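You operate a simulated robot arm through the tools that you are given. There is no shell and no other tool.

The job below is to be done with a simulated two-armed robot. You get a single attempt, and the scene is never put back.

TASK
Feed one piece, then move the tray to the yellow table.
Fine: the tray in the press; switch the work lamp on and push the bed in; one press of the green button, before the tray comes out; the other tray stays, the motor stays off, the black press knob stays.

Only the result counts: the job must be done as asked and must still hold three seconds after the hand-in. Knocking over, shifting, dropping, spilling or breaking anything else fails it.

THE ROBOT
Two 7-joint arms with two-finger grippers on one trunk that stands fixed in place. Base frame: the origin is at the foot of the trunk, x ahead of it, y to its left, z up. Units: mm, rad, N and s.
The left shoulder is at [26, 159, 1332], the right one opposite. With the tool pointing down near the work surface each hand reaches from about 100 to 600 mm from the base axis, measured 20 degrees to its own side. Payload 2.45 kg a hand.
Tool frame (each hand has its own): the origin (TCP) lies between the finger pads and is the grasp point; the fingertips stand 26 mm ahead of it; z points along the fingers, y is the line along which they close. The gripper opens to 96 mm; its body begins 69 mm behind the TCP.
Orientation is that of the tool frame in the base frame, as [roll, pitch, yaw] about the fixed x, y, z axes, in that order (R = Rz(yaw) Ry(pitch) Rx(roll)). With the fingers straight down and closing along the base's y, the tool's x points along the base's -x, its y along +y and its z along -z.

THE INTERFACE
- The arms move only by the tool jog_arm. It takes "left_increments", "right_increments" or both (then of equal length, played together; a hand with none holds still); each is a list of rows, each a list of 3 entries, a list of its own where there are three numbers: the turn, a rotation vector about the tool's x, y, z in rad, then the shift along the tool's x, y, z in mm, then the gripper command, from -1 (shut) to 1 (fully open), values between in proportion. In form: [[[rx, ry, rz], [tx, ty, tz], hand], ...]. A call has 1 to 20 rows; each row shifts and turns the commanded pose from where the row before left it, along the tool's axes as they then stand. Rows are played at 5 a second. More than 50 mm and 0.15 rad between two rows, or a gripper value outside its range, and nothing of the call is played. Where a pose cannot be reached the arm comes as near as it can. A force on the tool above 90 N (or 10 N above the force at the start of the call, whichever is more), or a blocked arm, ends the call early, and 0.2 s more pass. The fingers move at their own pace (about 119.9 mm/s each) and stop on an object; they squeeze with about 39 N. The grip force told is the motor's: it shows also when the fingers shut on nothing. Time passes only in rows, and 0.2 s behind the last, so rows that do not move let the fingers close. The reply holds the time, the measured pose of the TCP, the force on the tool along the base axes, the opening and the grip force, in the units named above and with some noise, with the torque about the TCP (base axes, N m) and any sound that the robot's microphone picked up.
- Cameras (640 x 400 px; columns grow to the right, rows downward): "scene" is now at [62.1, -26.6, 1804.4]; the picture's right is [-0.31, -0.95, -0.00], its down [-0.72, 0.23, -0.65] and it looks along [0.62, -0.20, -0.76] (base axes); focal length 314 px, centre (320, 200). "left" rides on the left gripper at [82, -3, -98] in its tool frame; the picture's right is [0.04, 1.00, 0.00], its down [-0.73, 0.03, -0.68] and it looks along [-0.68, 0.03, 0.73] (tool axes); focal length 256 px, centre (320, 200). "right" rides on the right gripper at [82, 3, -98] in its tool frame; the picture's right is [-0.04, 1.00, 0.00], its down [-0.73, -0.03, -0.68] and it looks along [-0.68, -0.03, 0.73] (tool axes); focal length 256 px, centre (320, 200). There is no depth. A picture from a camera that has moved, and an enlarged one, comes with that camera's place and axes in the base frame and with its lens.
- grab_frame(camera): a new picture of that camera. The clock stands still meanwhile.
- slide_trunk(by): moves the trunk up (or, below 0, down) by that many mm; the arms and the scene camera ride with it, the base frame stays. It gives what a move gives, with no picture.
- turn_head(pan, tilt): turns the head with the scene camera to pan (to the left, within 2.094 rad either way) and tilt (down, from -0.506 to 1.204), counted from straight ahead of the robot (the tilt from the chest, where the trunk bows). It gives what a move gives.
- enlarge(camera, box): a new picture of the part [left, top, right, bottom] of that camera's present view, enlarged. The clock stands still meanwhile.
- finish_job(): hands the job in; it is judged then, once.

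Nothing tells you positions but the pictures and the camera data. Unless the task says otherwise, let go and move clear before handing in.

The tools are called after "Request:" as a command line: name --argument value ..., lists and objects as JSON in quotes. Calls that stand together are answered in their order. jog_arm: Moves the arms, as the interface text tells. Its arguments: {"type":"object","properties":{"left_increments":{"type":"array","items":{"type":"array"}},"right_increments":{"type":"array","items":{"type":"array"}}},"required":[]} The other tools are called the same way: slide_trunk (by) moves the trunk up or down; turn_head (pan, tilt) turns the head that bears the scene camera; grab_frame (camera) takes a picture; enlarge (camera, box) takes an enlarged picture of a part of a camera's view; finish_job () hands the job in.

At the start:

```text
time_s: 0.0
left_tool_pos: [507.2, 23.5, 1458.4]
left_ee_rot: [3.141, -0.004, -3.139]
left_contact_force: [-0.4, -0.1, 0.0]
left_ft_torque: [-0.01, -0.02, 0.0]
left_width: 96.0
left_gripper_force: 0.0
right_tool_pos: [406.5, -477.3, 1489.4]
right_ee_rot: [3.141, 0.001, -3.14]
right_contact_force: [0.0, -0.1, 0.6]
right_ft_torque: [0.0, 0.04, 0.0]
right_width: 96.1
right_gripper_force: 0.0
trunk travel left (down, up): [-500.0, 67.0]
head pan, tilt (commanded): [-0.311, 0.859]
```

scene: 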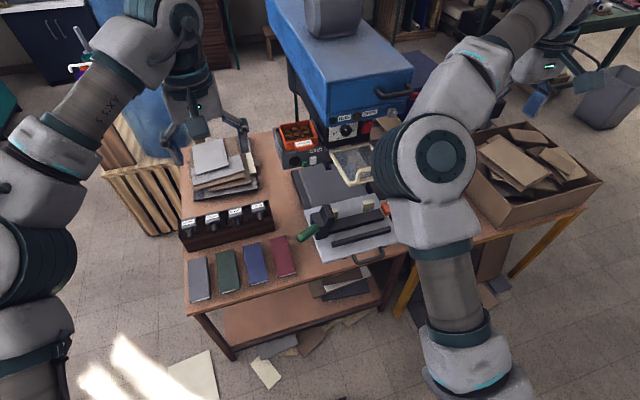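
right: 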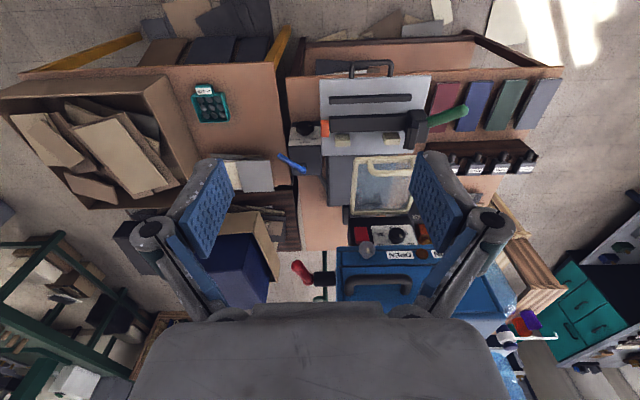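
left: 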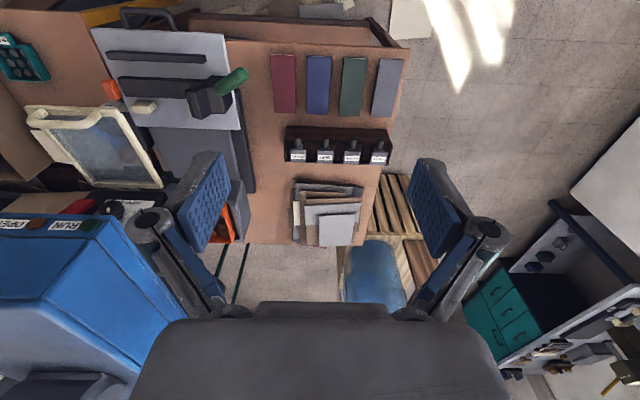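

I see a workbench with a blue press or machine, a small dark panel with a red tray, a label-printing device, and two arms in the way of the scene camera. I'll look closer at the parts before moving anything.

Request:
enlarge --camera "scene" --box '[260, 60, 420, 160]'

Request:
enlarge --camera "scene" --box '[260, 140, 420, 280]'

Request:
enlarge --camera "right" --box '[260, 50, 480, 300]'

Request:
enlarge --camera "left" --box '[0, 0, 260, 260]'

```text
4.00 times, centred on (340, 110) of scene
camera zoom: at [62.1, -26.6, 1804.4], right [-0.31, -0.95, 0.0], down [-0.72, 0.23, -0.65], along [0.62, -0.2, -0.76], focal length 1254 px, centre (240, 560)
```

zoom: 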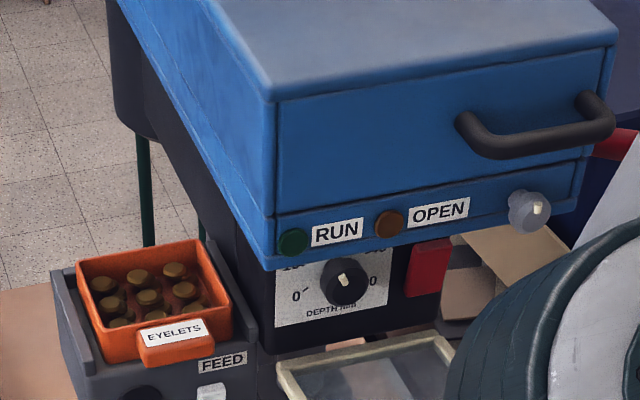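

```text
2.86 times, centred on (340, 210) of scene
camera zoom: at [62.1, -26.6, 1804.4], right [-0.31, -0.95, 0.0], down [-0.72, 0.23, -0.65], along [0.62, -0.2, -0.76], focal length 896 px, centre (263, 171)
```

zoom: 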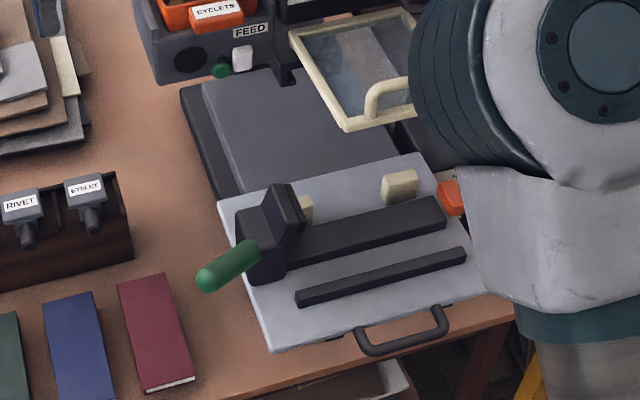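

```text
1.60 times, centred on (370, 175) of right
camera zoom: at [327.4, -472.5, 1586.3], right [0.04, 1.0, 0.0], down [0.73, -0.03, 0.68], along [0.68, -0.03, -0.73], focal length 410 px, centre (240, 240)
```

zoom: 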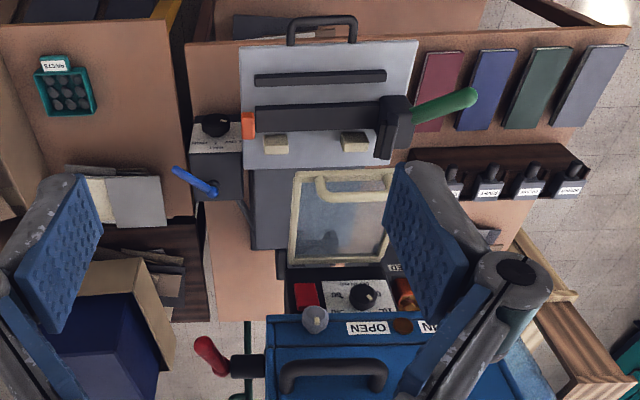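

```text
1.54 times, centred on (130, 130) of left
camera zoom: at [426.9, 19.7, 1557.1], right [-0.04, 1.0, 0.0], down [0.73, 0.03, 0.68], along [0.68, 0.03, -0.73], focal length 394 px, centre (612, 308)
```

zoom: 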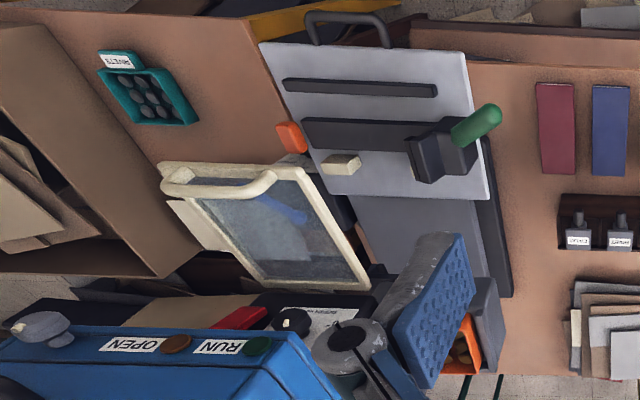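

The press assembly sits on the brown table: the bed plate is at about x 570, z 855, and the tabletop is at about z 725. The yellow-legged table with the teal tray is to the right. Next I'll turn the head to look at the press controls and the yellow table.

Request:
turn_head --pan -0.35 --tilt 0.5

Request:
grab_frame --camera "scene"

Request:
enlarge --camera "right" --box '[260, 100, 360, 200]'

Request:
enlarge --camera "right" --box '[280, 200, 480, 320]'

Request:
enlarge --camera "right" --box '[120, 50, 320, 250]'

```text
time_s: 0.8
left_tool_pos: [504.9, 24.8, 1459.4]
left_ee_rot: [-3.141, 0.001, -3.141]
left_contact_force: [-0.4, -0.4, 0.1]
left_ft_torque: [-0.03, -0.02, 0.01]
left_width: 96.1
left_gripper_force: 0.0
right_tool_pos: [404.0, -476.6, 1490.8]
right_ee_rot: [-3.141, 0.003, -3.141]
right_contact_force: [0.1, -0.1, 1.0]
right_ft_torque: [-0.01, -0.01, -0.02]
right_width: 95.8
right_gripper_force: 0.0
trunk travel left (down, up): [-500.0, 67.0]
head pan, tilt (commanded): [-0.351, 0.499]
```

```text
taken
camera scene: at [73.6, -34.1, 1834.9], right [-0.34, -0.94, 0.0], down [-0.45, 0.17, -0.88], along [0.82, -0.3, -0.48], focal length 314 px, centre (320, 200)
```

scene: 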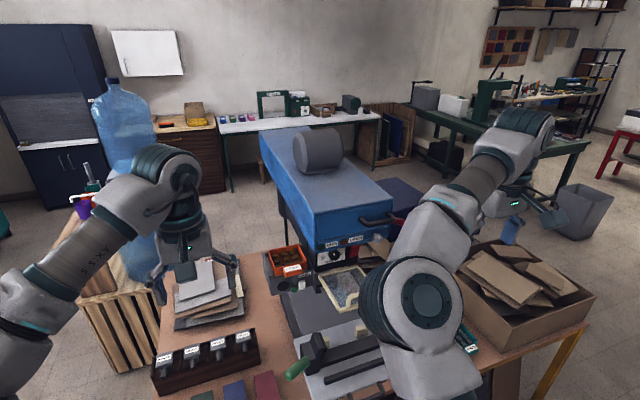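

```text
4.00 times, centred on (310, 150) of right
camera zoom: at [322.8, -472.0, 1587.8], right [0.04, 1.0, 0.0], down [0.73, -0.03, 0.68], along [0.68, -0.03, -0.73], focal length 1024 px, centre (360, 400)
```

zoom: 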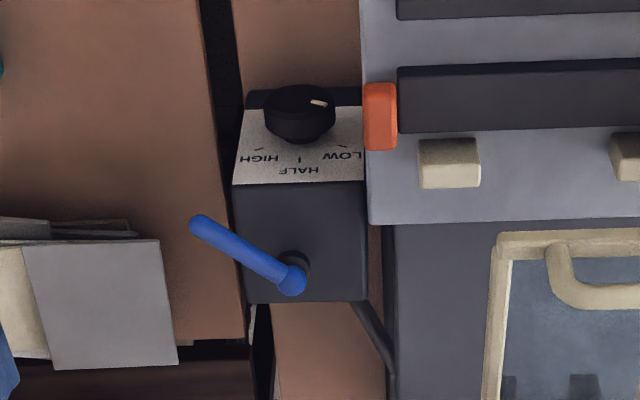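

```text
3.20 times, centred on (380, 260) of right
camera zoom: at [322.8, -472.0, 1587.8], right [0.04, 1.0, 0.0], down [0.73, -0.03, 0.68], along [0.68, -0.03, -0.73], focal length 819 px, centre (128, 8)
```

zoom: 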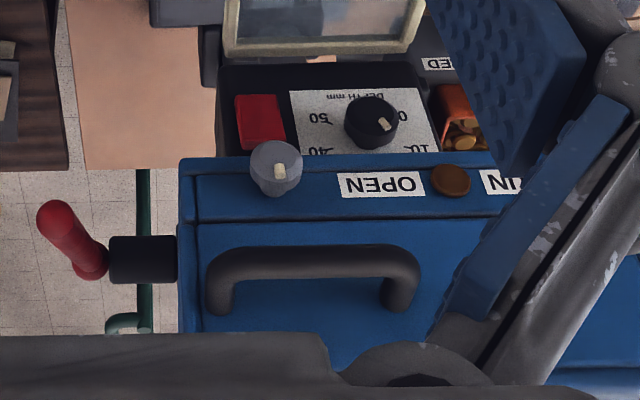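

```text
2.00 times, centred on (220, 150) of right
camera zoom: at [322.8, -472.0, 1587.8], right [0.04, 1.0, 0.0], down [0.73, -0.03, 0.68], along [0.68, -0.03, -0.73], focal length 512 px, centre (520, 300)
```

zoom: 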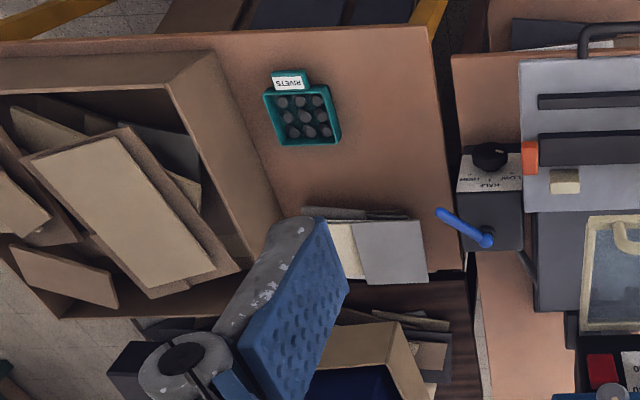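

The right-hand box carries a black LOW/HALF/HIGH knob and a blue lever. The press front has a DEPTH knob, a red square and a grey knob. I need readable labels, so I'll zoom in again from the new head pose.

Request:
enlarge --camera "scene" --box '[255, 225, 395, 310]'

Request:
enlarge --camera "scene" --box '[260, 120, 400, 205]'

Request:
enlarge --camera "scene" --box '[260, 240, 340, 290]'

Request:
enlarge --camera "scene" --box '[310, 220, 390, 270]'

```text
4.57 times, centred on (325, 268) of scene
camera zoom: at [73.6, -34.1, 1834.9], right [-0.34, -0.94, 0.0], down [-0.45, 0.17, -0.88], along [0.82, -0.3, -0.48], focal length 1433 px, centre (297, -109)
```

zoom: 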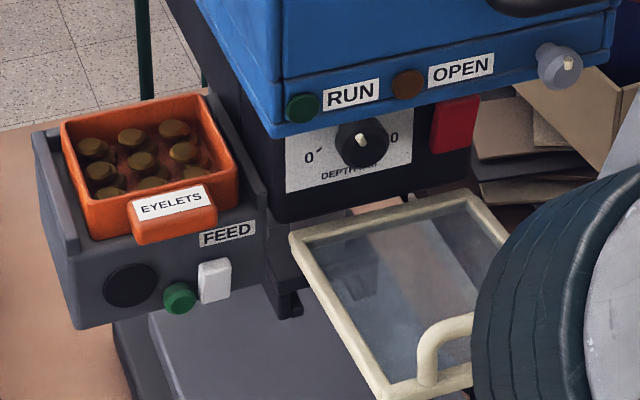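

```text
4.57 times, centred on (330, 162) of scene
camera zoom: at [73.6, -34.1, 1834.9], right [-0.34, -0.94, 0.0], down [-0.45, 0.17, -0.88], along [0.82, -0.3, -0.48], focal length 1433 px, centre (274, 371)
```

zoom: 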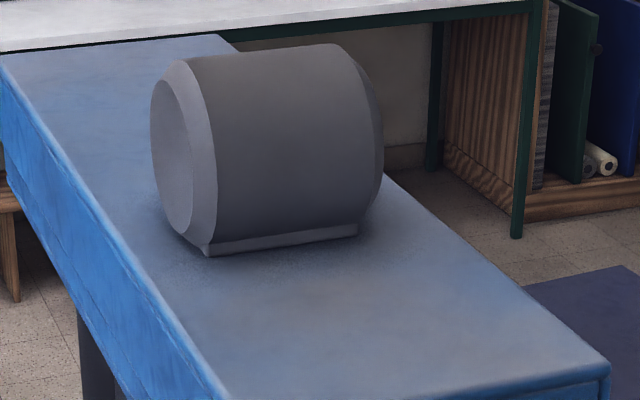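

```text
8.00 times, centred on (300, 265) of scene
camera zoom: at [73.6, -34.1, 1834.9], right [-0.34, -0.94, 0.0], down [-0.45, 0.17, -0.88], along [0.82, -0.3, -0.48], focal length 2508 px, centre (480, -320)
```

zoom: 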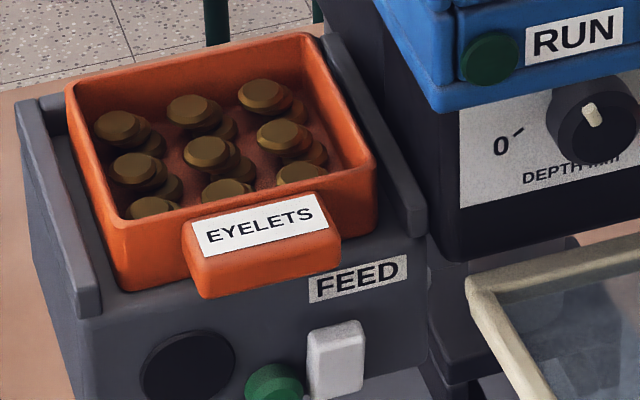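

```text
8.00 times, centred on (350, 245) of scene
camera zoom: at [73.6, -34.1, 1834.9], right [-0.34, -0.94, 0.0], down [-0.45, 0.17, -0.88], along [0.82, -0.3, -0.48], focal length 2508 px, centre (80, -160)
```

zoom: 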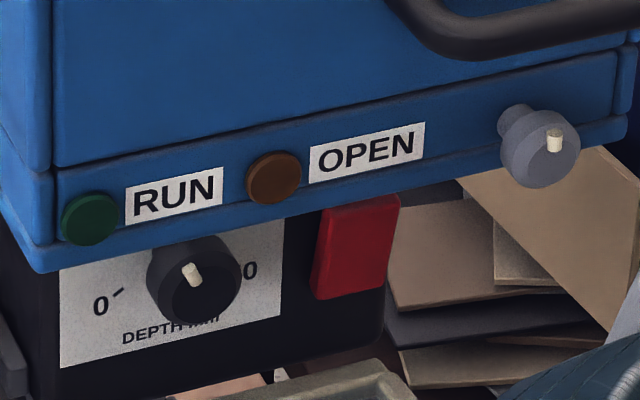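

Triangulating puts the FEED unit, with the orange EYELETS tray, at roughly (790, -250, 1160). It carries a green button and a white rocker. I'll lower the right hand to look at the front faces and the side control box.

Request:
jog_arm --right_increments '[[[0, 0, 0], [13, 0, 42], 1], [[0, 0, 0], [13, 0, 42], 1], [[0, 0, 0], [13, 0, 42], 1], [[0, 0, 0], [13, 0, 42], 1], [[0, 0, 0], [13, 0, 42], 1], [[0, 0, 0], [13, 0, 42], 1]]'

Request:
grab_frame --camera "right"

Request:
grab_frame --camera "scene"

```text
time_s: 2.2
left_tool_pos: [502.9, 23.5, 1460.9]
left_ee_rot: [3.141, 0.001, 3.142]
left_contact_force: [0.1, -0.4, -0.4]
left_ft_torque: [-0.01, 0.0, 0.05]
left_width: 95.9
left_gripper_force: 0.0
right_tool_pos: [325.7, -475.3, 1237.7]
right_ee_rot: [-3.139, 0.004, -3.14]
right_contact_force: [0.0, -0.5, 0.2]
right_ft_torque: [0.04, -0.03, 0.03]
right_width: 96.1
right_gripper_force: 0.1
trunk travel left (down, up): [-500.0, 67.0]
head pan, tilt (commanded): [-0.351, 0.499]
```

```text
taken
camera right: at [244.7, -471.7, 1334.7], right [0.04, 1.0, 0.0], down [0.73, -0.03, 0.68], along [0.68, -0.03, -0.73], focal length 256 px, centre (320, 200)
```

right: 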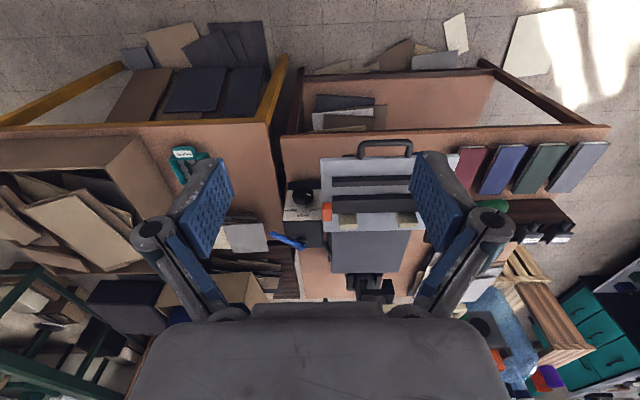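

```text
taken
camera scene: at [74.0, -34.5, 1834.9], right [-0.34, -0.94, 0.0], down [-0.45, 0.17, -0.88], along [0.82, -0.3, -0.48], focal length 314 px, centre (320, 200)
```

scene: 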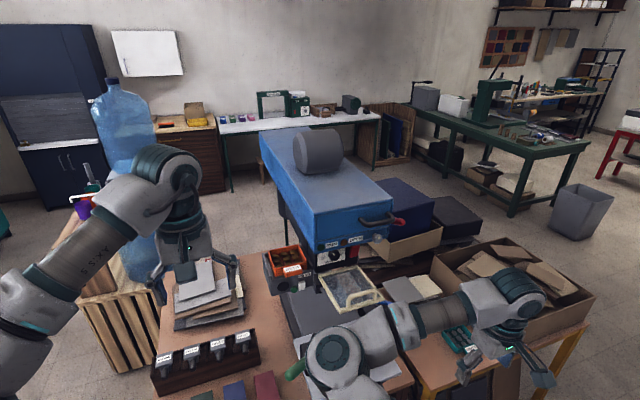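

The scene camera now has the press, feed unit and guard unobstructed. I'll enlarge those areas and the side box.

Request:
enlarge --camera "scene" --box '[310, 200, 450, 320]'

Request:
enlarge --camera "right" --box '[260, 130, 440, 300]'

Request:
enlarge --camera "scene" --box '[255, 225, 365, 310]'

Request:
turn_head --pan -0.5 --tilt 0.85

Request:
grab_frame --camera "scene"

```text
3.33 times, centred on (380, 260) of scene
camera zoom: at [74.0, -34.5, 1834.9], right [-0.34, -0.94, 0.0], down [-0.45, 0.17, -0.88], along [0.82, -0.3, -0.48], focal length 1045 px, centre (120, 0)
```

zoom: 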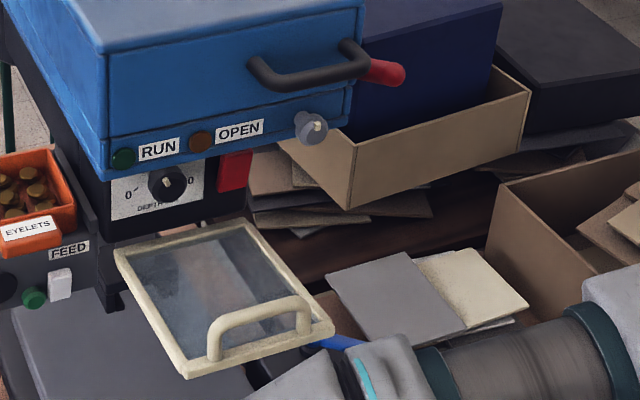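

```text
2.35 times, centred on (350, 215) of right
camera zoom: at [244.7, -471.7, 1334.7], right [0.04, 1.0, 0.0], down [0.73, -0.03, 0.68], along [0.68, -0.03, -0.73], focal length 602 px, centre (249, 165)
```

zoom: 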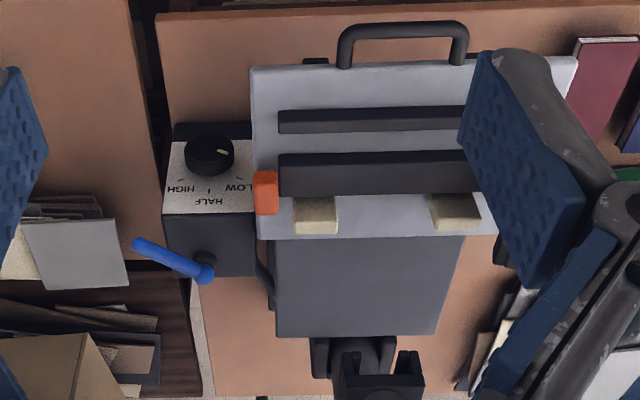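

```text
4.71 times, centred on (310, 268) of scene
camera zoom: at [74.0, -34.5, 1834.9], right [-0.34, -0.94, 0.0], down [-0.45, 0.17, -0.88], along [0.82, -0.3, -0.48], focal length 1476 px, centre (367, -118)
```

zoom: 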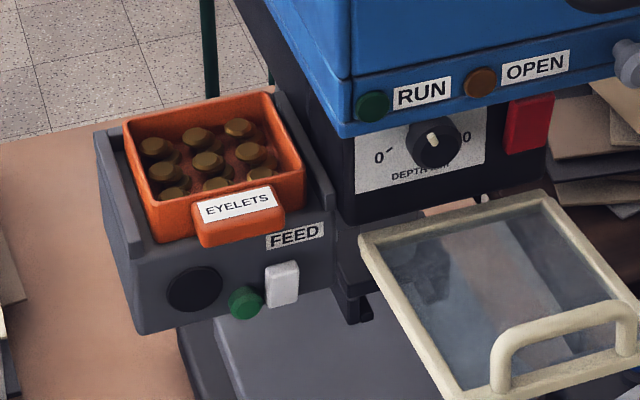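

```text
time_s: 3.1
left_tool_pos: [504.6, 22.9, 1460.5]
left_ee_rot: [3.141, 0.002, -3.139]
left_contact_force: [-0.3, 0.4, 0.3]
left_ft_torque: [0.01, 0.01, -0.01]
left_width: 96.0
left_gripper_force: 0.0
right_tool_pos: [327.4, -475.1, 1237.8]
right_ee_rot: [-3.14, 0.005, 3.141]
right_contact_force: [0.1, 0.0, 0.0]
right_ft_torque: [-0.02, 0.0, 0.0]
right_width: 96.0
right_gripper_force: 0.0
trunk travel left (down, up): [-500.0, 67.0]
head pan, tilt (commanded): [-0.499, 0.85]
```

```text
taken
camera scene: at [56.7, -40.0, 1805.1], right [-0.48, -0.88, 0.0], down [-0.66, 0.36, -0.66], along [0.58, -0.32, -0.75], focal length 314 px, centre (320, 200)
```

scene: 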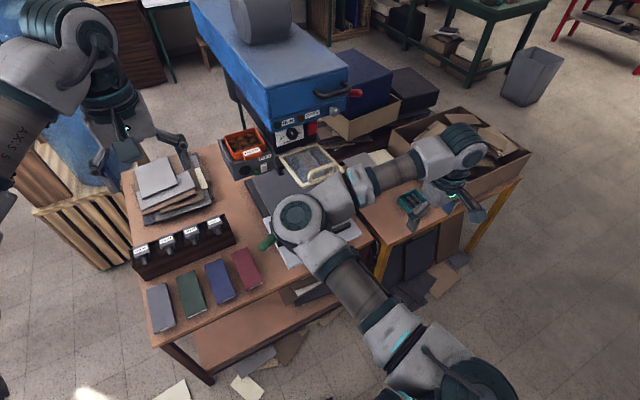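

The side box's knob is at about (732, -539, 786). I'll lower the right hand in front of it, clear of the tables, to read its front face.

Request:
jog_arm --right_increments '[[[0, 0, 0], [-10, -6, 40], 1], [[0, 0, 0], [-10, -6, 40], 1], [[0, 0, 0], [-10, -6, 40], 1], [[0, 0, 0], [-10, -6, 40], 1], [[0, 0, 0], [-10, -6, 40], 1], [[0, 0, 0], [-10, -6, 40], 1]]'

Request:
grab_frame --camera "right"

Request:
grab_frame --camera "scene"

```text
time_s: 4.5
left_tool_pos: [504.4, 22.2, 1459.5]
left_ee_rot: [3.14, 0.001, -3.14]
left_contact_force: [-0.1, 0.0, 0.2]
left_ft_torque: [0.02, 0.02, -0.02]
left_width: 96.1
left_gripper_force: 0.1
right_tool_pos: [387.4, -513.1, 996.5]
right_ee_rot: [-3.14, 0.003, -3.14]
right_contact_force: [0.8, -0.1, 0.8]
right_ft_torque: [-0.04, 0.01, 0.03]
right_width: 95.9
right_gripper_force: 0.1
trunk travel left (down, up): [-500.0, 67.0]
head pan, tilt (commanded): [-0.499, 0.85]
```

```text
taken
camera right: at [306.1, -508.2, 1094.1], right [0.04, 1.0, 0.0], down [0.73, -0.03, 0.68], along [0.68, -0.03, -0.73], focal length 256 px, centre (320, 200)
```

right: 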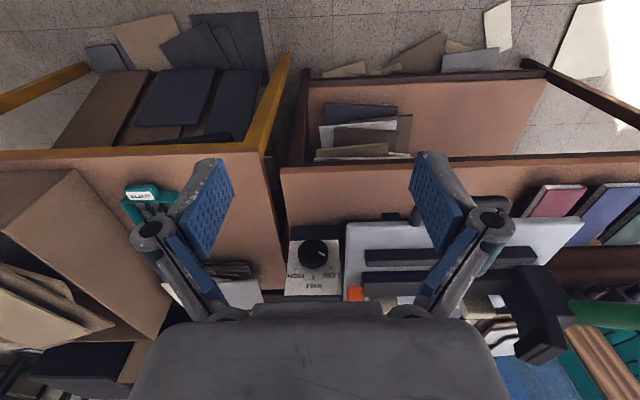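

```text
taken
camera scene: at [57.8, -41.6, 1804.9], right [-0.48, -0.88, 0.0], down [-0.66, 0.36, -0.66], along [0.58, -0.31, -0.75], focal length 314 px, centre (320, 200)
```

scene: 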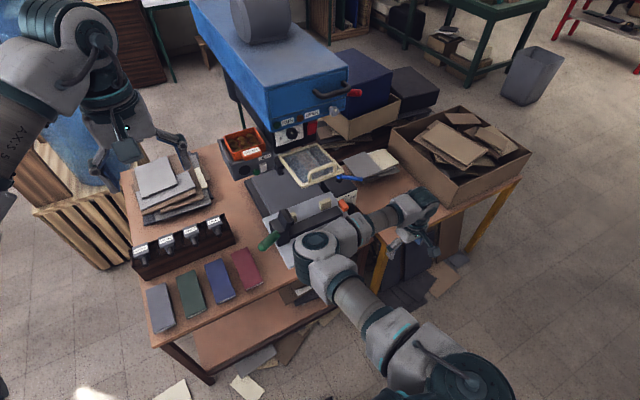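

Request:
enlarge --camera "right" --box '[270, 210, 400, 310]'

Request:
enlarge --camera "scene" --box '[220, 110, 360, 200]'

Request:
enlarge --camera "scene" --box '[240, 160, 380, 260]'

```text
4.00 times, centred on (335, 260) of right
camera zoom: at [306.1, -508.2, 1094.1], right [0.04, 1.0, 0.0], down [0.73, -0.03, 0.68], along [0.68, -0.03, -0.73], focal length 1024 px, centre (260, -40)
```

zoom: 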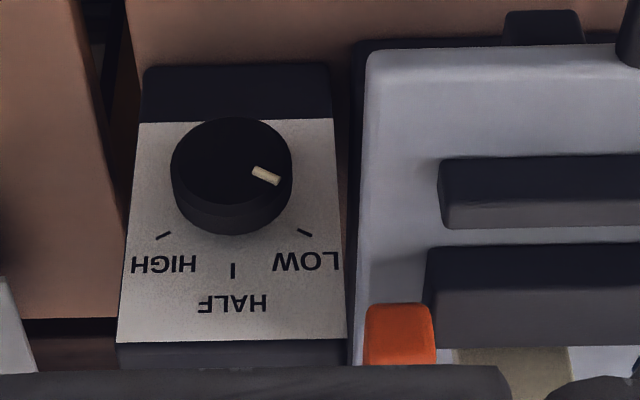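

```text
4.44 times, centred on (290, 155) of scene
camera zoom: at [57.8, -41.6, 1804.9], right [-0.48, -0.88, 0.0], down [-0.66, 0.36, -0.66], along [0.58, -0.31, -0.75], focal length 1394 px, centre (453, 400)
```

zoom: 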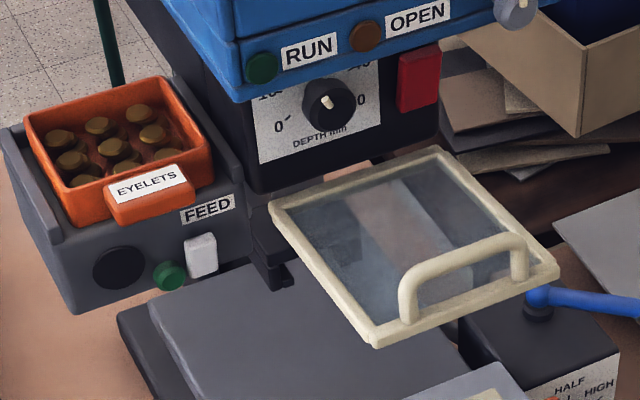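

```text
4.00 times, centred on (310, 210) of scene
camera zoom: at [57.8, -41.6, 1804.9], right [-0.48, -0.88, 0.0], down [-0.66, 0.36, -0.66], along [0.58, -0.31, -0.75], focal length 1254 px, centre (360, 160)
```

zoom: 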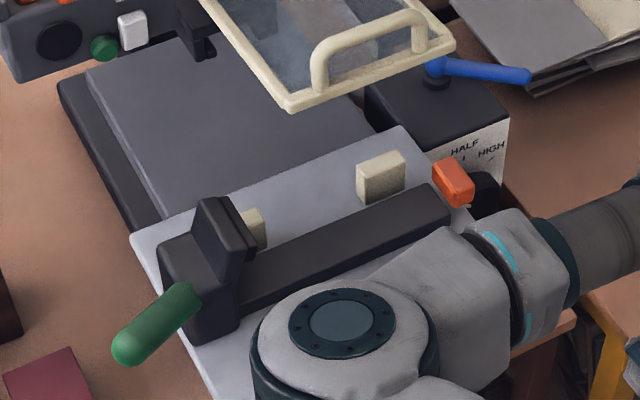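

The box has a lever on top and a knob on its slanted front, and it is separate from the press. I'll pull the right arm back and out, then bring the left hand's camera over the feed unit for a closer look at its switches.

Request:
jog_arm --right_increments '[[[0, 0, 0], [25, -25, -25], 1], [[0, 0, 0], [25, -25, -25], 1], [[0, 0, 0], [25, -25, -25], 1], [[0, 0, 0], [25, -25, -25], 1], [[0, 0, 0], [25, -25, -25], 1]]' --left_increments '[[[0, 0, 0], [10, -40, 10], 1], [[0, 0, 0], [10, -40, 10], 1], [[0, 0, 0], [10, -40, 10], 1], [[0, 0, 0], [0, 0, 0], 1], [[0, 0, 0], [0, 0, 0], 1]]'

Request:
grab_frame --camera "scene"

Request:
grab_frame --camera "left"

```text
time_s: 5.7
left_tool_pos: [472.4, -91.9, 1432.0]
left_ee_rot: [-3.139, 0.002, -3.139]
left_contact_force: [-0.2, 0.2, 0.1]
left_ft_torque: [-0.04, 0.04, 0.0]
left_width: 95.6
left_gripper_force: 0.0
right_tool_pos: [262.1, -634.7, 1127.0]
right_ee_rot: [-3.138, 0.004, -3.138]
right_contact_force: [1.3, 0.9, -0.2]
right_ft_torque: [-0.02, 0.04, 0.0]
right_width: 96.1
right_gripper_force: 0.2
trunk travel left (down, up): [-500.0, 67.0]
head pan, tilt (commanded): [-0.499, 0.85]
```

```text
taken
camera scene: at [55.2, -39.5, 1805.1], right [-0.48, -0.88, 0.0], down [-0.66, 0.36, -0.66], along [0.58, -0.31, -0.75], focal length 314 px, centre (320, 200)
```

scene: 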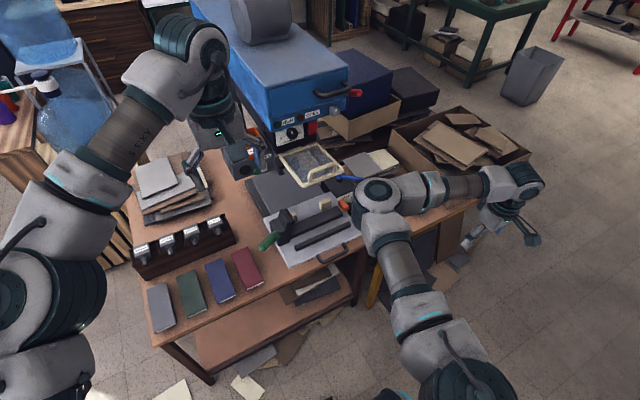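

```text
taken
camera left: at [392.6, -95.0, 1530.5], right [-0.04, 1.0, 0.0], down [0.73, 0.03, 0.68], along [0.68, 0.03, -0.73], focal length 256 px, centre (320, 200)
```

left: 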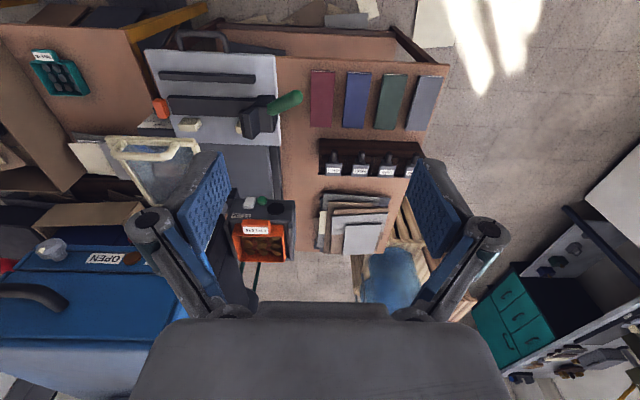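

Two views agree that the FEED label is at about (790, -248, 1160) and the press head's front face is at about x 675, z 1350. I'll bring the left camera closer to the feed unit, staying in front of the head.

Request:
jog_arm --left_increments '[[[0, 0, 0], [0, -37, 0], 1], [[0, 0, 0], [0, -37, 0], 1], [[0, 0, 0], [0, -37, 0], 1], [[0, 0, 0], [0, -37, 0], 1], [[0, 0, 0], [-15, 0, 37], 1], [[0, 0, 0], [-15, 0, 37], 1], [[0, 0, 0], [-15, 0, 37], 1], [[0, 0, 0], [-15, 0, 37], 1]]'

Request:
grab_frame --camera "left"

Request:
grab_frame --camera "scene"

```text
time_s: 7.5
left_tool_pos: [516.0, -164.9, 1268.2]
left_ee_rot: [-3.139, 0.002, -3.14]
left_contact_force: [0.6, 0.3, 0.0]
left_ft_torque: [0.0, 0.07, -0.02]
left_width: 96.1
left_gripper_force: 0.1
left hand out of reach, approached as far as the arm can: row 2, 3, 4
right_tool_pos: [263.8, -634.7, 1123.9]
right_ee_rot: [-3.138, 0.003, -3.14]
right_contact_force: [0.2, 0.1, -0.5]
right_ft_torque: [0.04, 0.03, -0.01]
right_width: 96.2
right_gripper_force: 0.0
trunk travel left (down, up): [-500.0, 67.0]
head pan, tilt (commanded): [-0.499, 0.85]
```

```text
taken
camera left: at [435.6, -168.7, 1367.6], right [-0.04, 1.0, 0.0], down [0.73, 0.03, 0.68], along [0.68, 0.03, -0.73], focal length 256 px, centre (320, 200)
```

left: 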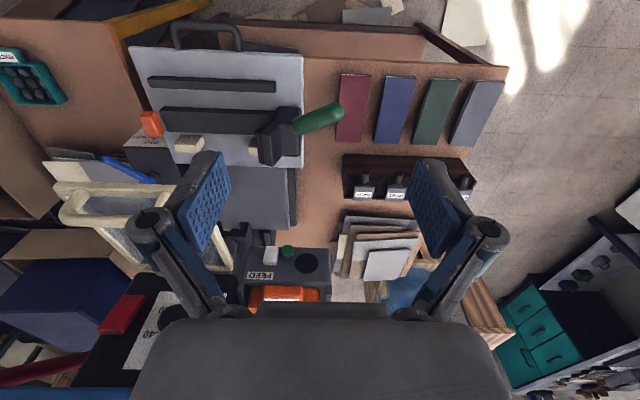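

```text
taken
camera scene: at [58.8, -48.5, 1804.7], right [-0.48, -0.88, 0.0], down [-0.66, 0.36, -0.65], along [0.58, -0.31, -0.76], focal length 314 px, centre (320, 200)
```

scene: 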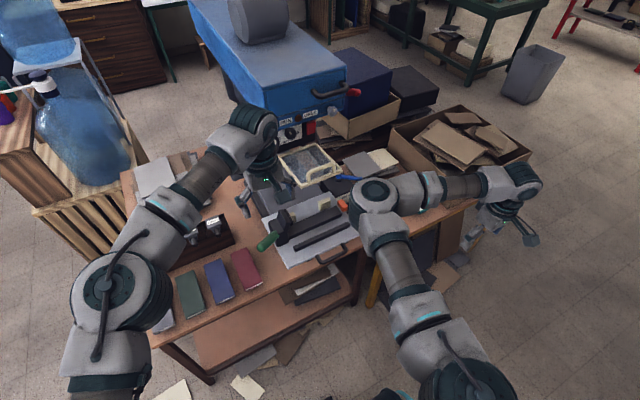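

Request:
enlarge --camera "left" --box '[230, 230, 350, 305]'

Request:
enlarge --camera "left" --box '[40, 100, 200, 250]'

Request:
enlarge --camera "left" --box '[60, 250, 200, 370]'

Request:
enlarge --camera "scene" --box '[260, 70, 380, 150]'

```text
5.33 times, centred on (290, 268) of left
camera zoom: at [435.6, -168.7, 1367.6], right [-0.04, 1.0, 0.0], down [0.73, 0.03, 0.68], along [0.68, 0.03, -0.73], focal length 1365 px, centre (480, -160)
```

zoom: 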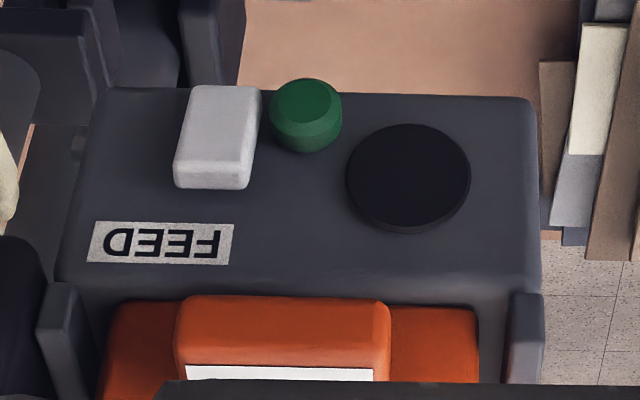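

```text
2.67 times, centred on (120, 175) of left
camera zoom: at [435.6, -168.7, 1367.6], right [-0.04, 1.0, 0.0], down [0.73, 0.03, 0.68], along [0.68, 0.03, -0.73], focal length 683 px, centre (853, 267)
```

zoom: 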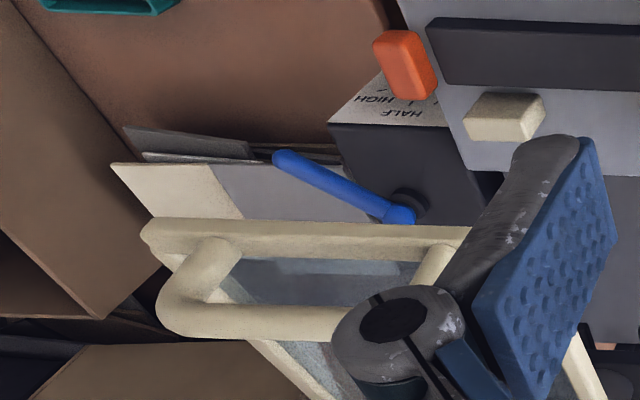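

```text
3.33 times, centred on (130, 310) of left
camera zoom: at [435.6, -168.7, 1367.6], right [-0.04, 1.0, 0.0], down [0.73, 0.03, 0.68], along [0.68, 0.03, -0.73], focal length 853 px, centre (953, -167)
```

zoom: 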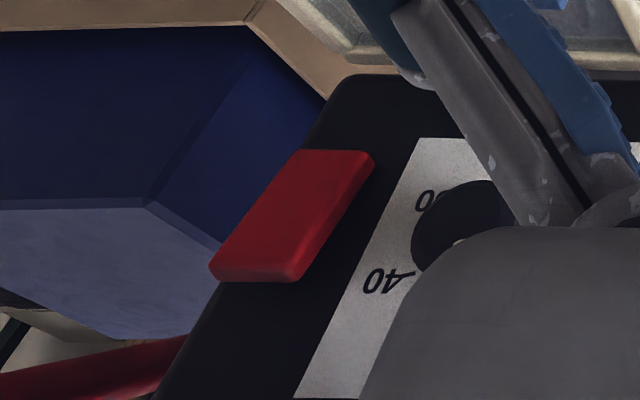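

```text
5.00 times, centred on (320, 110) of scene
camera zoom: at [58.8, -48.5, 1804.7], right [-0.48, -0.88, 0.0], down [-0.66, 0.36, -0.65], along [0.58, -0.31, -0.76], focal length 1568 px, centre (320, 650)
```

zoom: 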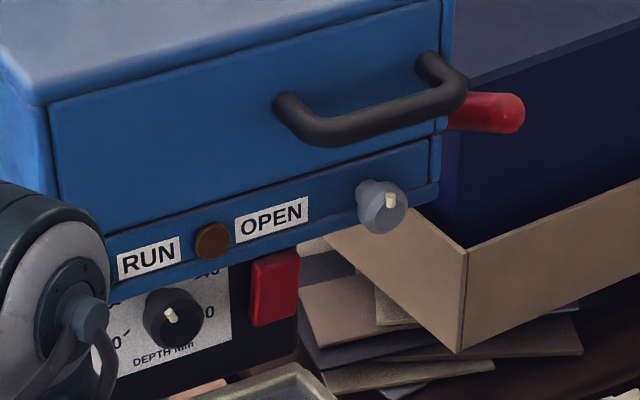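

The feed face shows a green button, a white rocker and a black disc. A large red rocker sits on the press column. I can't see a lamp yet, so I'll retract the left arm, pitch the right hand forward, and look under the press head.

Request:
jog_arm --left_increments '[[[0, 0, 0], [19, 37, -22], 1], [[0, 0, 0], [19, 37, -22], 1], [[0, 0, 0], [19, 37, -22], 1], [[0, 0, 0], [19, 37, -22], 1], [[0, 0, 0], [19, 37, -22], 1], [[0, 0, 0], [19, 37, -22], 1]]' --right_increments '[[[0, -0.13, 0], [0, 0, 0], 1], [[0, -0.13, 0], [0, 0, 0], 1], [[0, -0.13, 0], [0, 0, 0], 1], [[0, -0.13, 0], [0, 0, 0], 1], [[0, -0.13, 0], [0, 0, 0], 1], [[0, -0.13, 0], [0, 0, 0], 1]]'

Request:
grab_frame --camera "right"

Request:
grab_frame --camera "scene"

```text
time_s: 8.9
left_tool_pos: [393.3, 56.5, 1401.0]
left_ee_rot: [-3.14, 0.004, 3.141]
left_contact_force: [0.2, -0.3, -0.3]
left_ft_torque: [-0.03, -0.03, 0.0]
left_width: 96.1
left_gripper_force: 0.1
right_tool_pos: [259.4, -635.6, 1124.7]
right_ee_rot: [-3.135, 0.788, -3.135]
right_contact_force: [-0.5, 0.8, -1.0]
right_ft_torque: [0.02, -0.04, -0.05]
right_width: 96.0
right_gripper_force: 0.0
trunk travel left (down, up): [-500.0, 67.0]
head pan, tilt (commanded): [-0.499, 0.85]
```

```text
taken
camera right: at [133.7, -631.8, 1136.0], right [0.03, 1.0, 0.02], down [0.04, -0.03, 1.0], along [1.0, -0.03, -0.04], focal length 256 px, centre (320, 200)
```

right: 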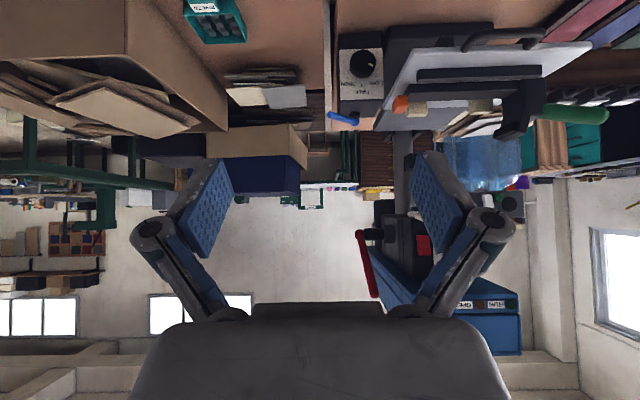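

```text
taken
camera scene: at [52.1, -35.3, 1805.3], right [-0.48, -0.88, 0.0], down [-0.66, 0.36, -0.66], along [0.58, -0.32, -0.75], focal length 314 px, centre (320, 200)
```

scene: 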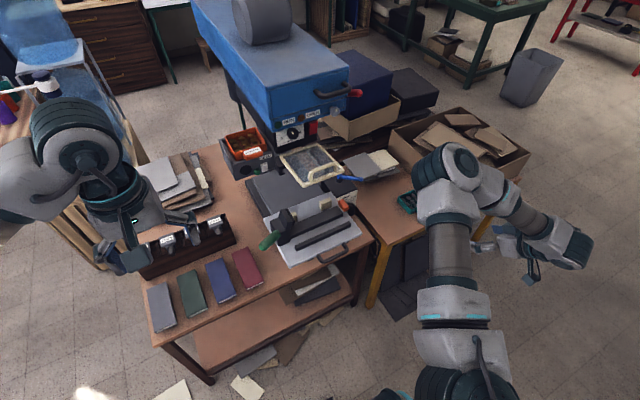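

The right camera now looks level, so the press column and underside are visible (upside-down), and the scene view is clear. I'll zoom both.

Request:
enlarge --camera "right" --box '[330, 10, 560, 170]'

Request:
enlarge --camera "right" --box '[340, 180, 440, 310]'

Request:
enlarge --camera "scene" --box '[210, 90, 370, 190]'

Request:
enlarge --camera "scene" --box '[240, 160, 380, 280]'

```text
2.50 times, centred on (445, 90) of right
camera zoom: at [133.7, -631.8, 1136.0], right [0.03, 1.0, 0.02], down [0.04, -0.03, 1.0], along [1.0, -0.03, -0.04], focal length 640 px, centre (8, 475)
```

zoom: 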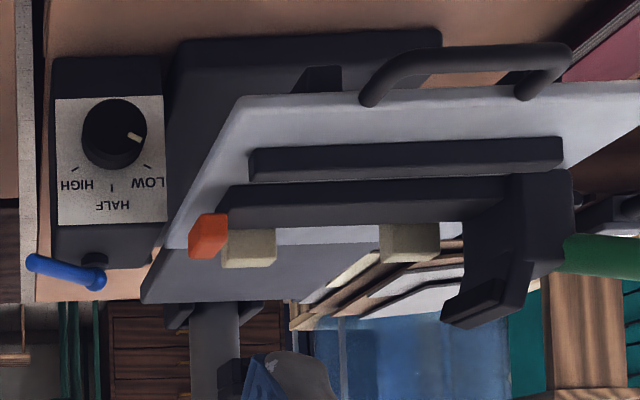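

```text
3.08 times, centred on (390, 245) of right
camera zoom: at [133.7, -631.8, 1136.0], right [0.03, 1.0, 0.02], down [0.04, -0.03, 1.0], along [1.0, -0.03, -0.04], focal length 788 px, centre (105, 62)
```

zoom: 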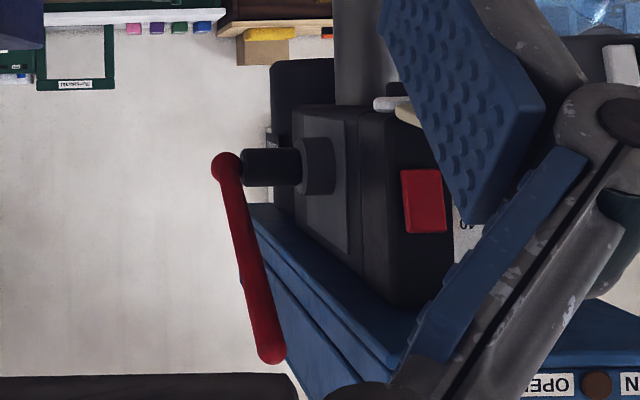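

```text
4.00 times, centred on (290, 140) of scene
camera zoom: at [52.1, -35.3, 1805.3], right [-0.48, -0.88, 0.0], down [-0.66, 0.36, -0.66], along [0.58, -0.32, -0.75], focal length 1254 px, centre (440, 440)
```

zoom: 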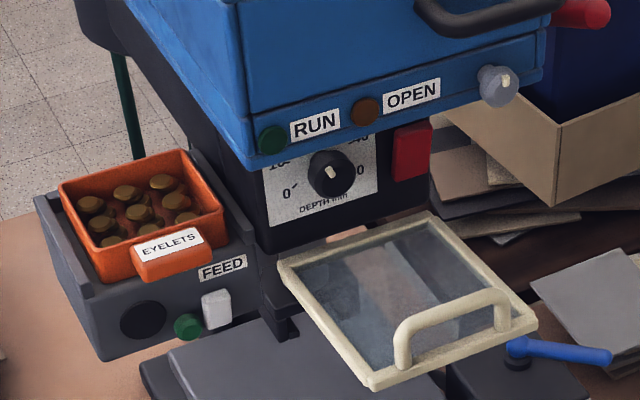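

```text
3.33 times, centred on (310, 220) of scene
camera zoom: at [52.1, -35.3, 1805.3], right [-0.48, -0.88, 0.0], down [-0.66, 0.36, -0.66], along [0.58, -0.32, -0.75], focal length 1045 px, centre (353, 133)
```

zoom: 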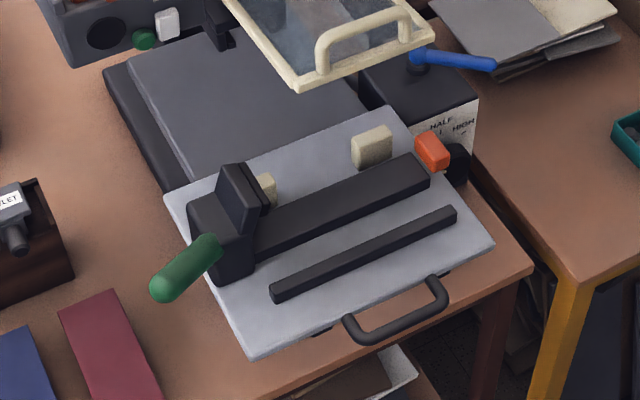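

The press column carries the DEPTH dial and the red rocker, with a long red lever on its right side. I'll move the right hand in front of the machine, pointing a bit upward, to look at the underside of the head.

Request:
jog_arm --right_increments '[[[0, 0, 0], [-6.4, 30.8, 26.5], 1], [[0, 0, 0], [-6.4, 30.8, 26.5], 1], [[0, 0, 0], [-6.4, 30.8, 26.5], 1], [[0, 0, 0], [-6.4, 30.8, 26.5], 1], [[0, 0, 0], [-6.4, 30.8, 26.5], 1], [[0, 0, 0], [-6.4, 30.8, 26.5], 1], [[0, -0.13, 0], [0, 0, 0], 1], [[0, -0.13, 0], [0, 0, 0], 1], [[0, -0.13, 0], [0, 0, 0], 1]]'

Request:
grab_frame --camera "right"

Request:
grab_frame --camera "scene"

```text
time_s: 10.9
left_tool_pos: [398.1, 50.3, 1400.3]
left_ee_rot: [3.139, 0.003, -3.139]
left_contact_force: [-0.1, -0.4, 0.2]
left_ft_torque: [-0.02, -0.01, -0.02]
left_width: 95.9
left_gripper_force: 0.1
right_tool_pos: [401.6, -456.4, 1036.6]
right_ee_rot: [3.139, 1.177, 3.14]
right_contact_force: [0.0, -1.1, 0.5]
right_ft_torque: [0.01, 0.04, 0.01]
right_width: 96.0
right_gripper_force: 0.0
trunk travel left (down, up): [-500.0, 67.0]
head pan, tilt (commanded): [-0.499, 0.85]
```

```text
taken
camera right: at [280.9, -451.8, 998.3], right [0.02, 1.0, 0.04], down [-0.34, -0.03, 0.94], along [0.94, -0.03, 0.34], focal length 256 px, centre (320, 200)
```

right: 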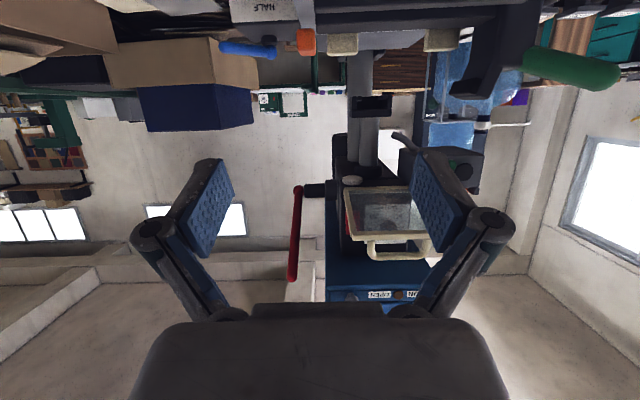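

```text
taken
camera scene: at [56.3, -44.0, 1804.9], right [-0.48, -0.88, 0.0], down [-0.66, 0.36, -0.66], along [0.58, -0.31, -0.75], focal length 314 px, centre (320, 200)
```

scene: 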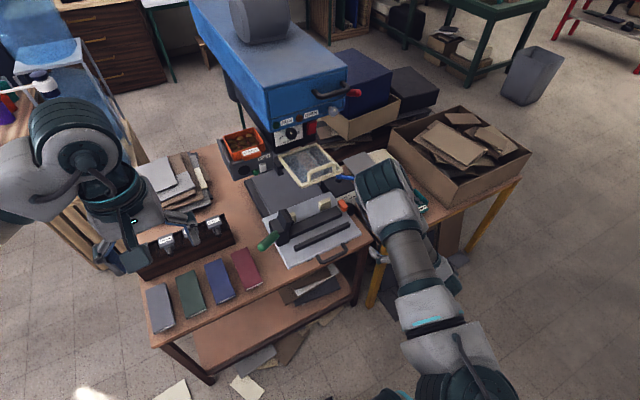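

Request:
enlarge --camera "right" --box '[280, 130, 480, 305]'

Request:
enlarge --camera "right" --box '[330, 60, 430, 210]'

Request:
enlarge --camera "right" --box '[330, 200, 430, 305]'

```text
2.29 times, centred on (380, 218) of right
camera zoom: at [280.9, -451.8, 998.3], right [0.02, 1.0, 0.04], down [-0.34, -0.03, 0.94], along [0.94, -0.03, 0.34], focal length 585 px, centre (183, 160)
```

zoom: 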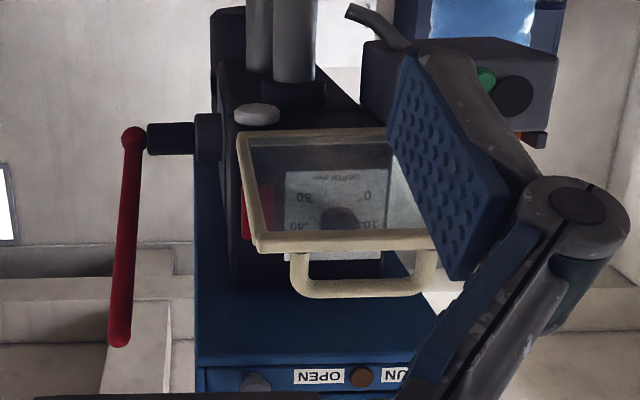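

```text
2.67 times, centred on (380, 135) of right
camera zoom: at [280.9, -451.8, 998.3], right [0.02, 1.0, 0.04], down [-0.34, -0.03, 0.94], along [0.94, -0.03, 0.34], focal length 683 px, centre (160, 373)
```

zoom: 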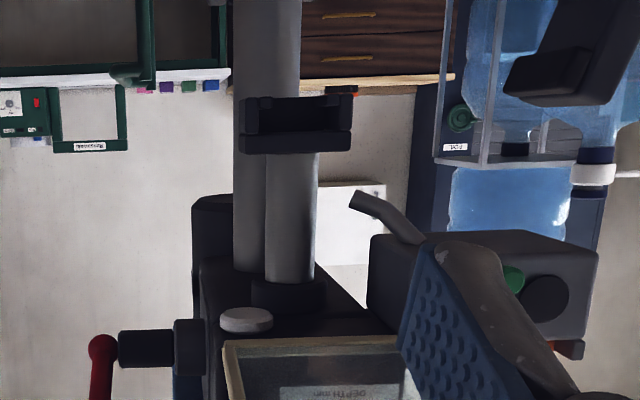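

```text
3.81 times, centred on (380, 252) of right
camera zoom: at [280.9, -451.8, 998.3], right [0.02, 1.0, 0.04], down [-0.34, -0.03, 0.94], along [0.94, -0.03, 0.34], focal length 975 px, centre (91, 0)
```

zoom: 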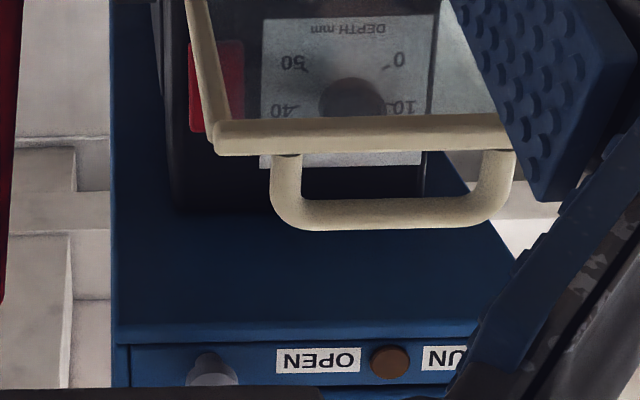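

Under the press body there is a pale disc at the right front, which is probably the work lamp, and it's unlit. I also see a feed chute and a spindle. I'll shift the right hand left so the feed unit's front face sits between the fingers and I can see its switches up close.

Request:
jog_arm --right_increments '[[[0, 0, 0], [-5.6, 37.7, 3.1], 1], [[0, 0, 0], [-5.6, 37.7, 3.1], 1], [[0, 0, 0], [-5.6, 37.7, 3.1], 1], [[0, 0, 0], [-5.6, 37.7, 3.1], 1], [[0, 0, 0], [-5.6, 37.7, 3.1], 1], [[0, 0, 0], [-5.6, 37.7, 3.1], 1]]'

Request:
grab_frame --camera "right"

Request:
enlarge --camera "right" --box '[240, 130, 410, 305]'

Request:
grab_frame --camera "scene"

```text
time_s: 12.3
left_tool_pos: [395.5, 60.4, 1400.3]
left_ee_rot: [-3.137, 0.001, -3.139]
left_contact_force: [0.8, -0.3, 0.4]
left_ft_torque: [0.0, 0.01, 0.02]
left_width: 96.1
left_gripper_force: 0.0
right_tool_pos: [420.6, -329.0, 1126.4]
right_ee_rot: [-3.138, 1.17, -3.132]
right_contact_force: [-0.2, -0.3, 1.1]
right_ft_torque: [0.01, 0.0, 0.0]
right_width: 95.9
right_gripper_force: 0.0
right hand out of reach, approached as far as the arm can: row 2, 3, 4, 5, 6
trunk travel left (down, up): [-500.0, 67.0]
head pan, tilt (commanded): [-0.499, 0.85]
```

```text
taken
camera right: at [299.2, -327.7, 1088.9], right [0.01, 1.0, 0.04], down [-0.34, -0.03, 0.94], along [0.94, -0.02, 0.34], focal length 256 px, centre (320, 200)
```

right: 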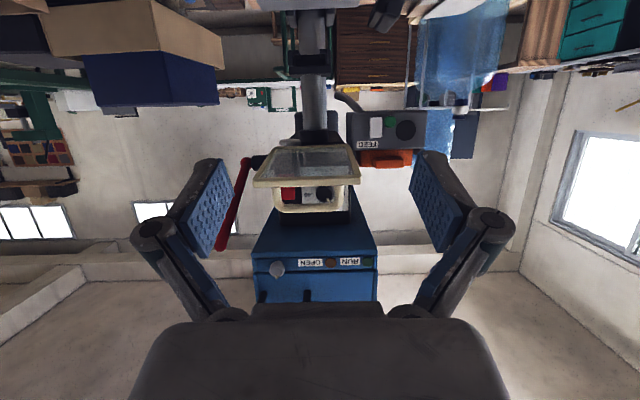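

```text
2.29 times, centred on (325, 218) of right
camera zoom: at [299.2, -327.7, 1088.9], right [0.01, 1.0, 0.04], down [-0.34, -0.03, 0.94], along [0.94, -0.02, 0.34], focal length 585 px, centre (309, 160)
```

zoom: 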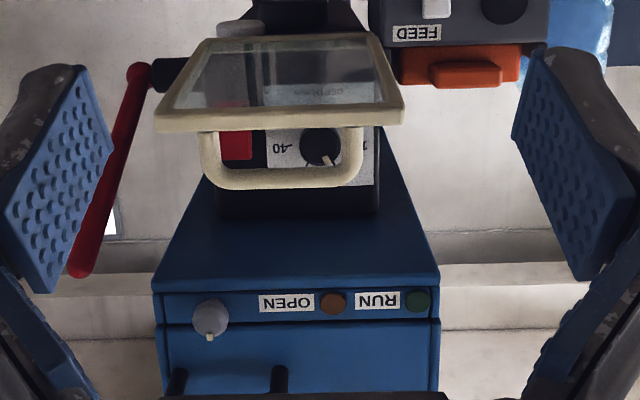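

```text
taken
camera scene: at [55.1, -37.7, 1805.1], right [-0.48, -0.88, 0.0], down [-0.66, 0.36, -0.66], along [0.58, -0.32, -0.75], focal length 314 px, centre (320, 200)
```

scene: 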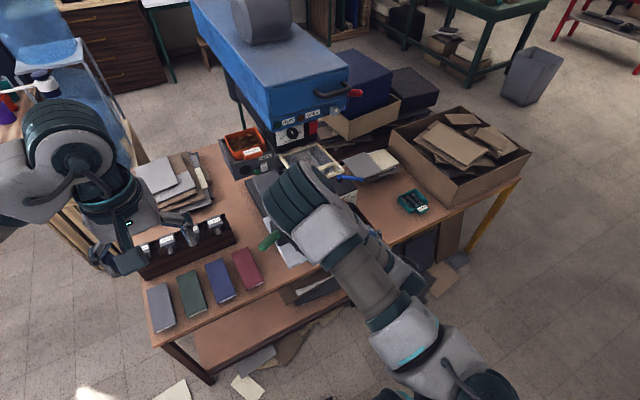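

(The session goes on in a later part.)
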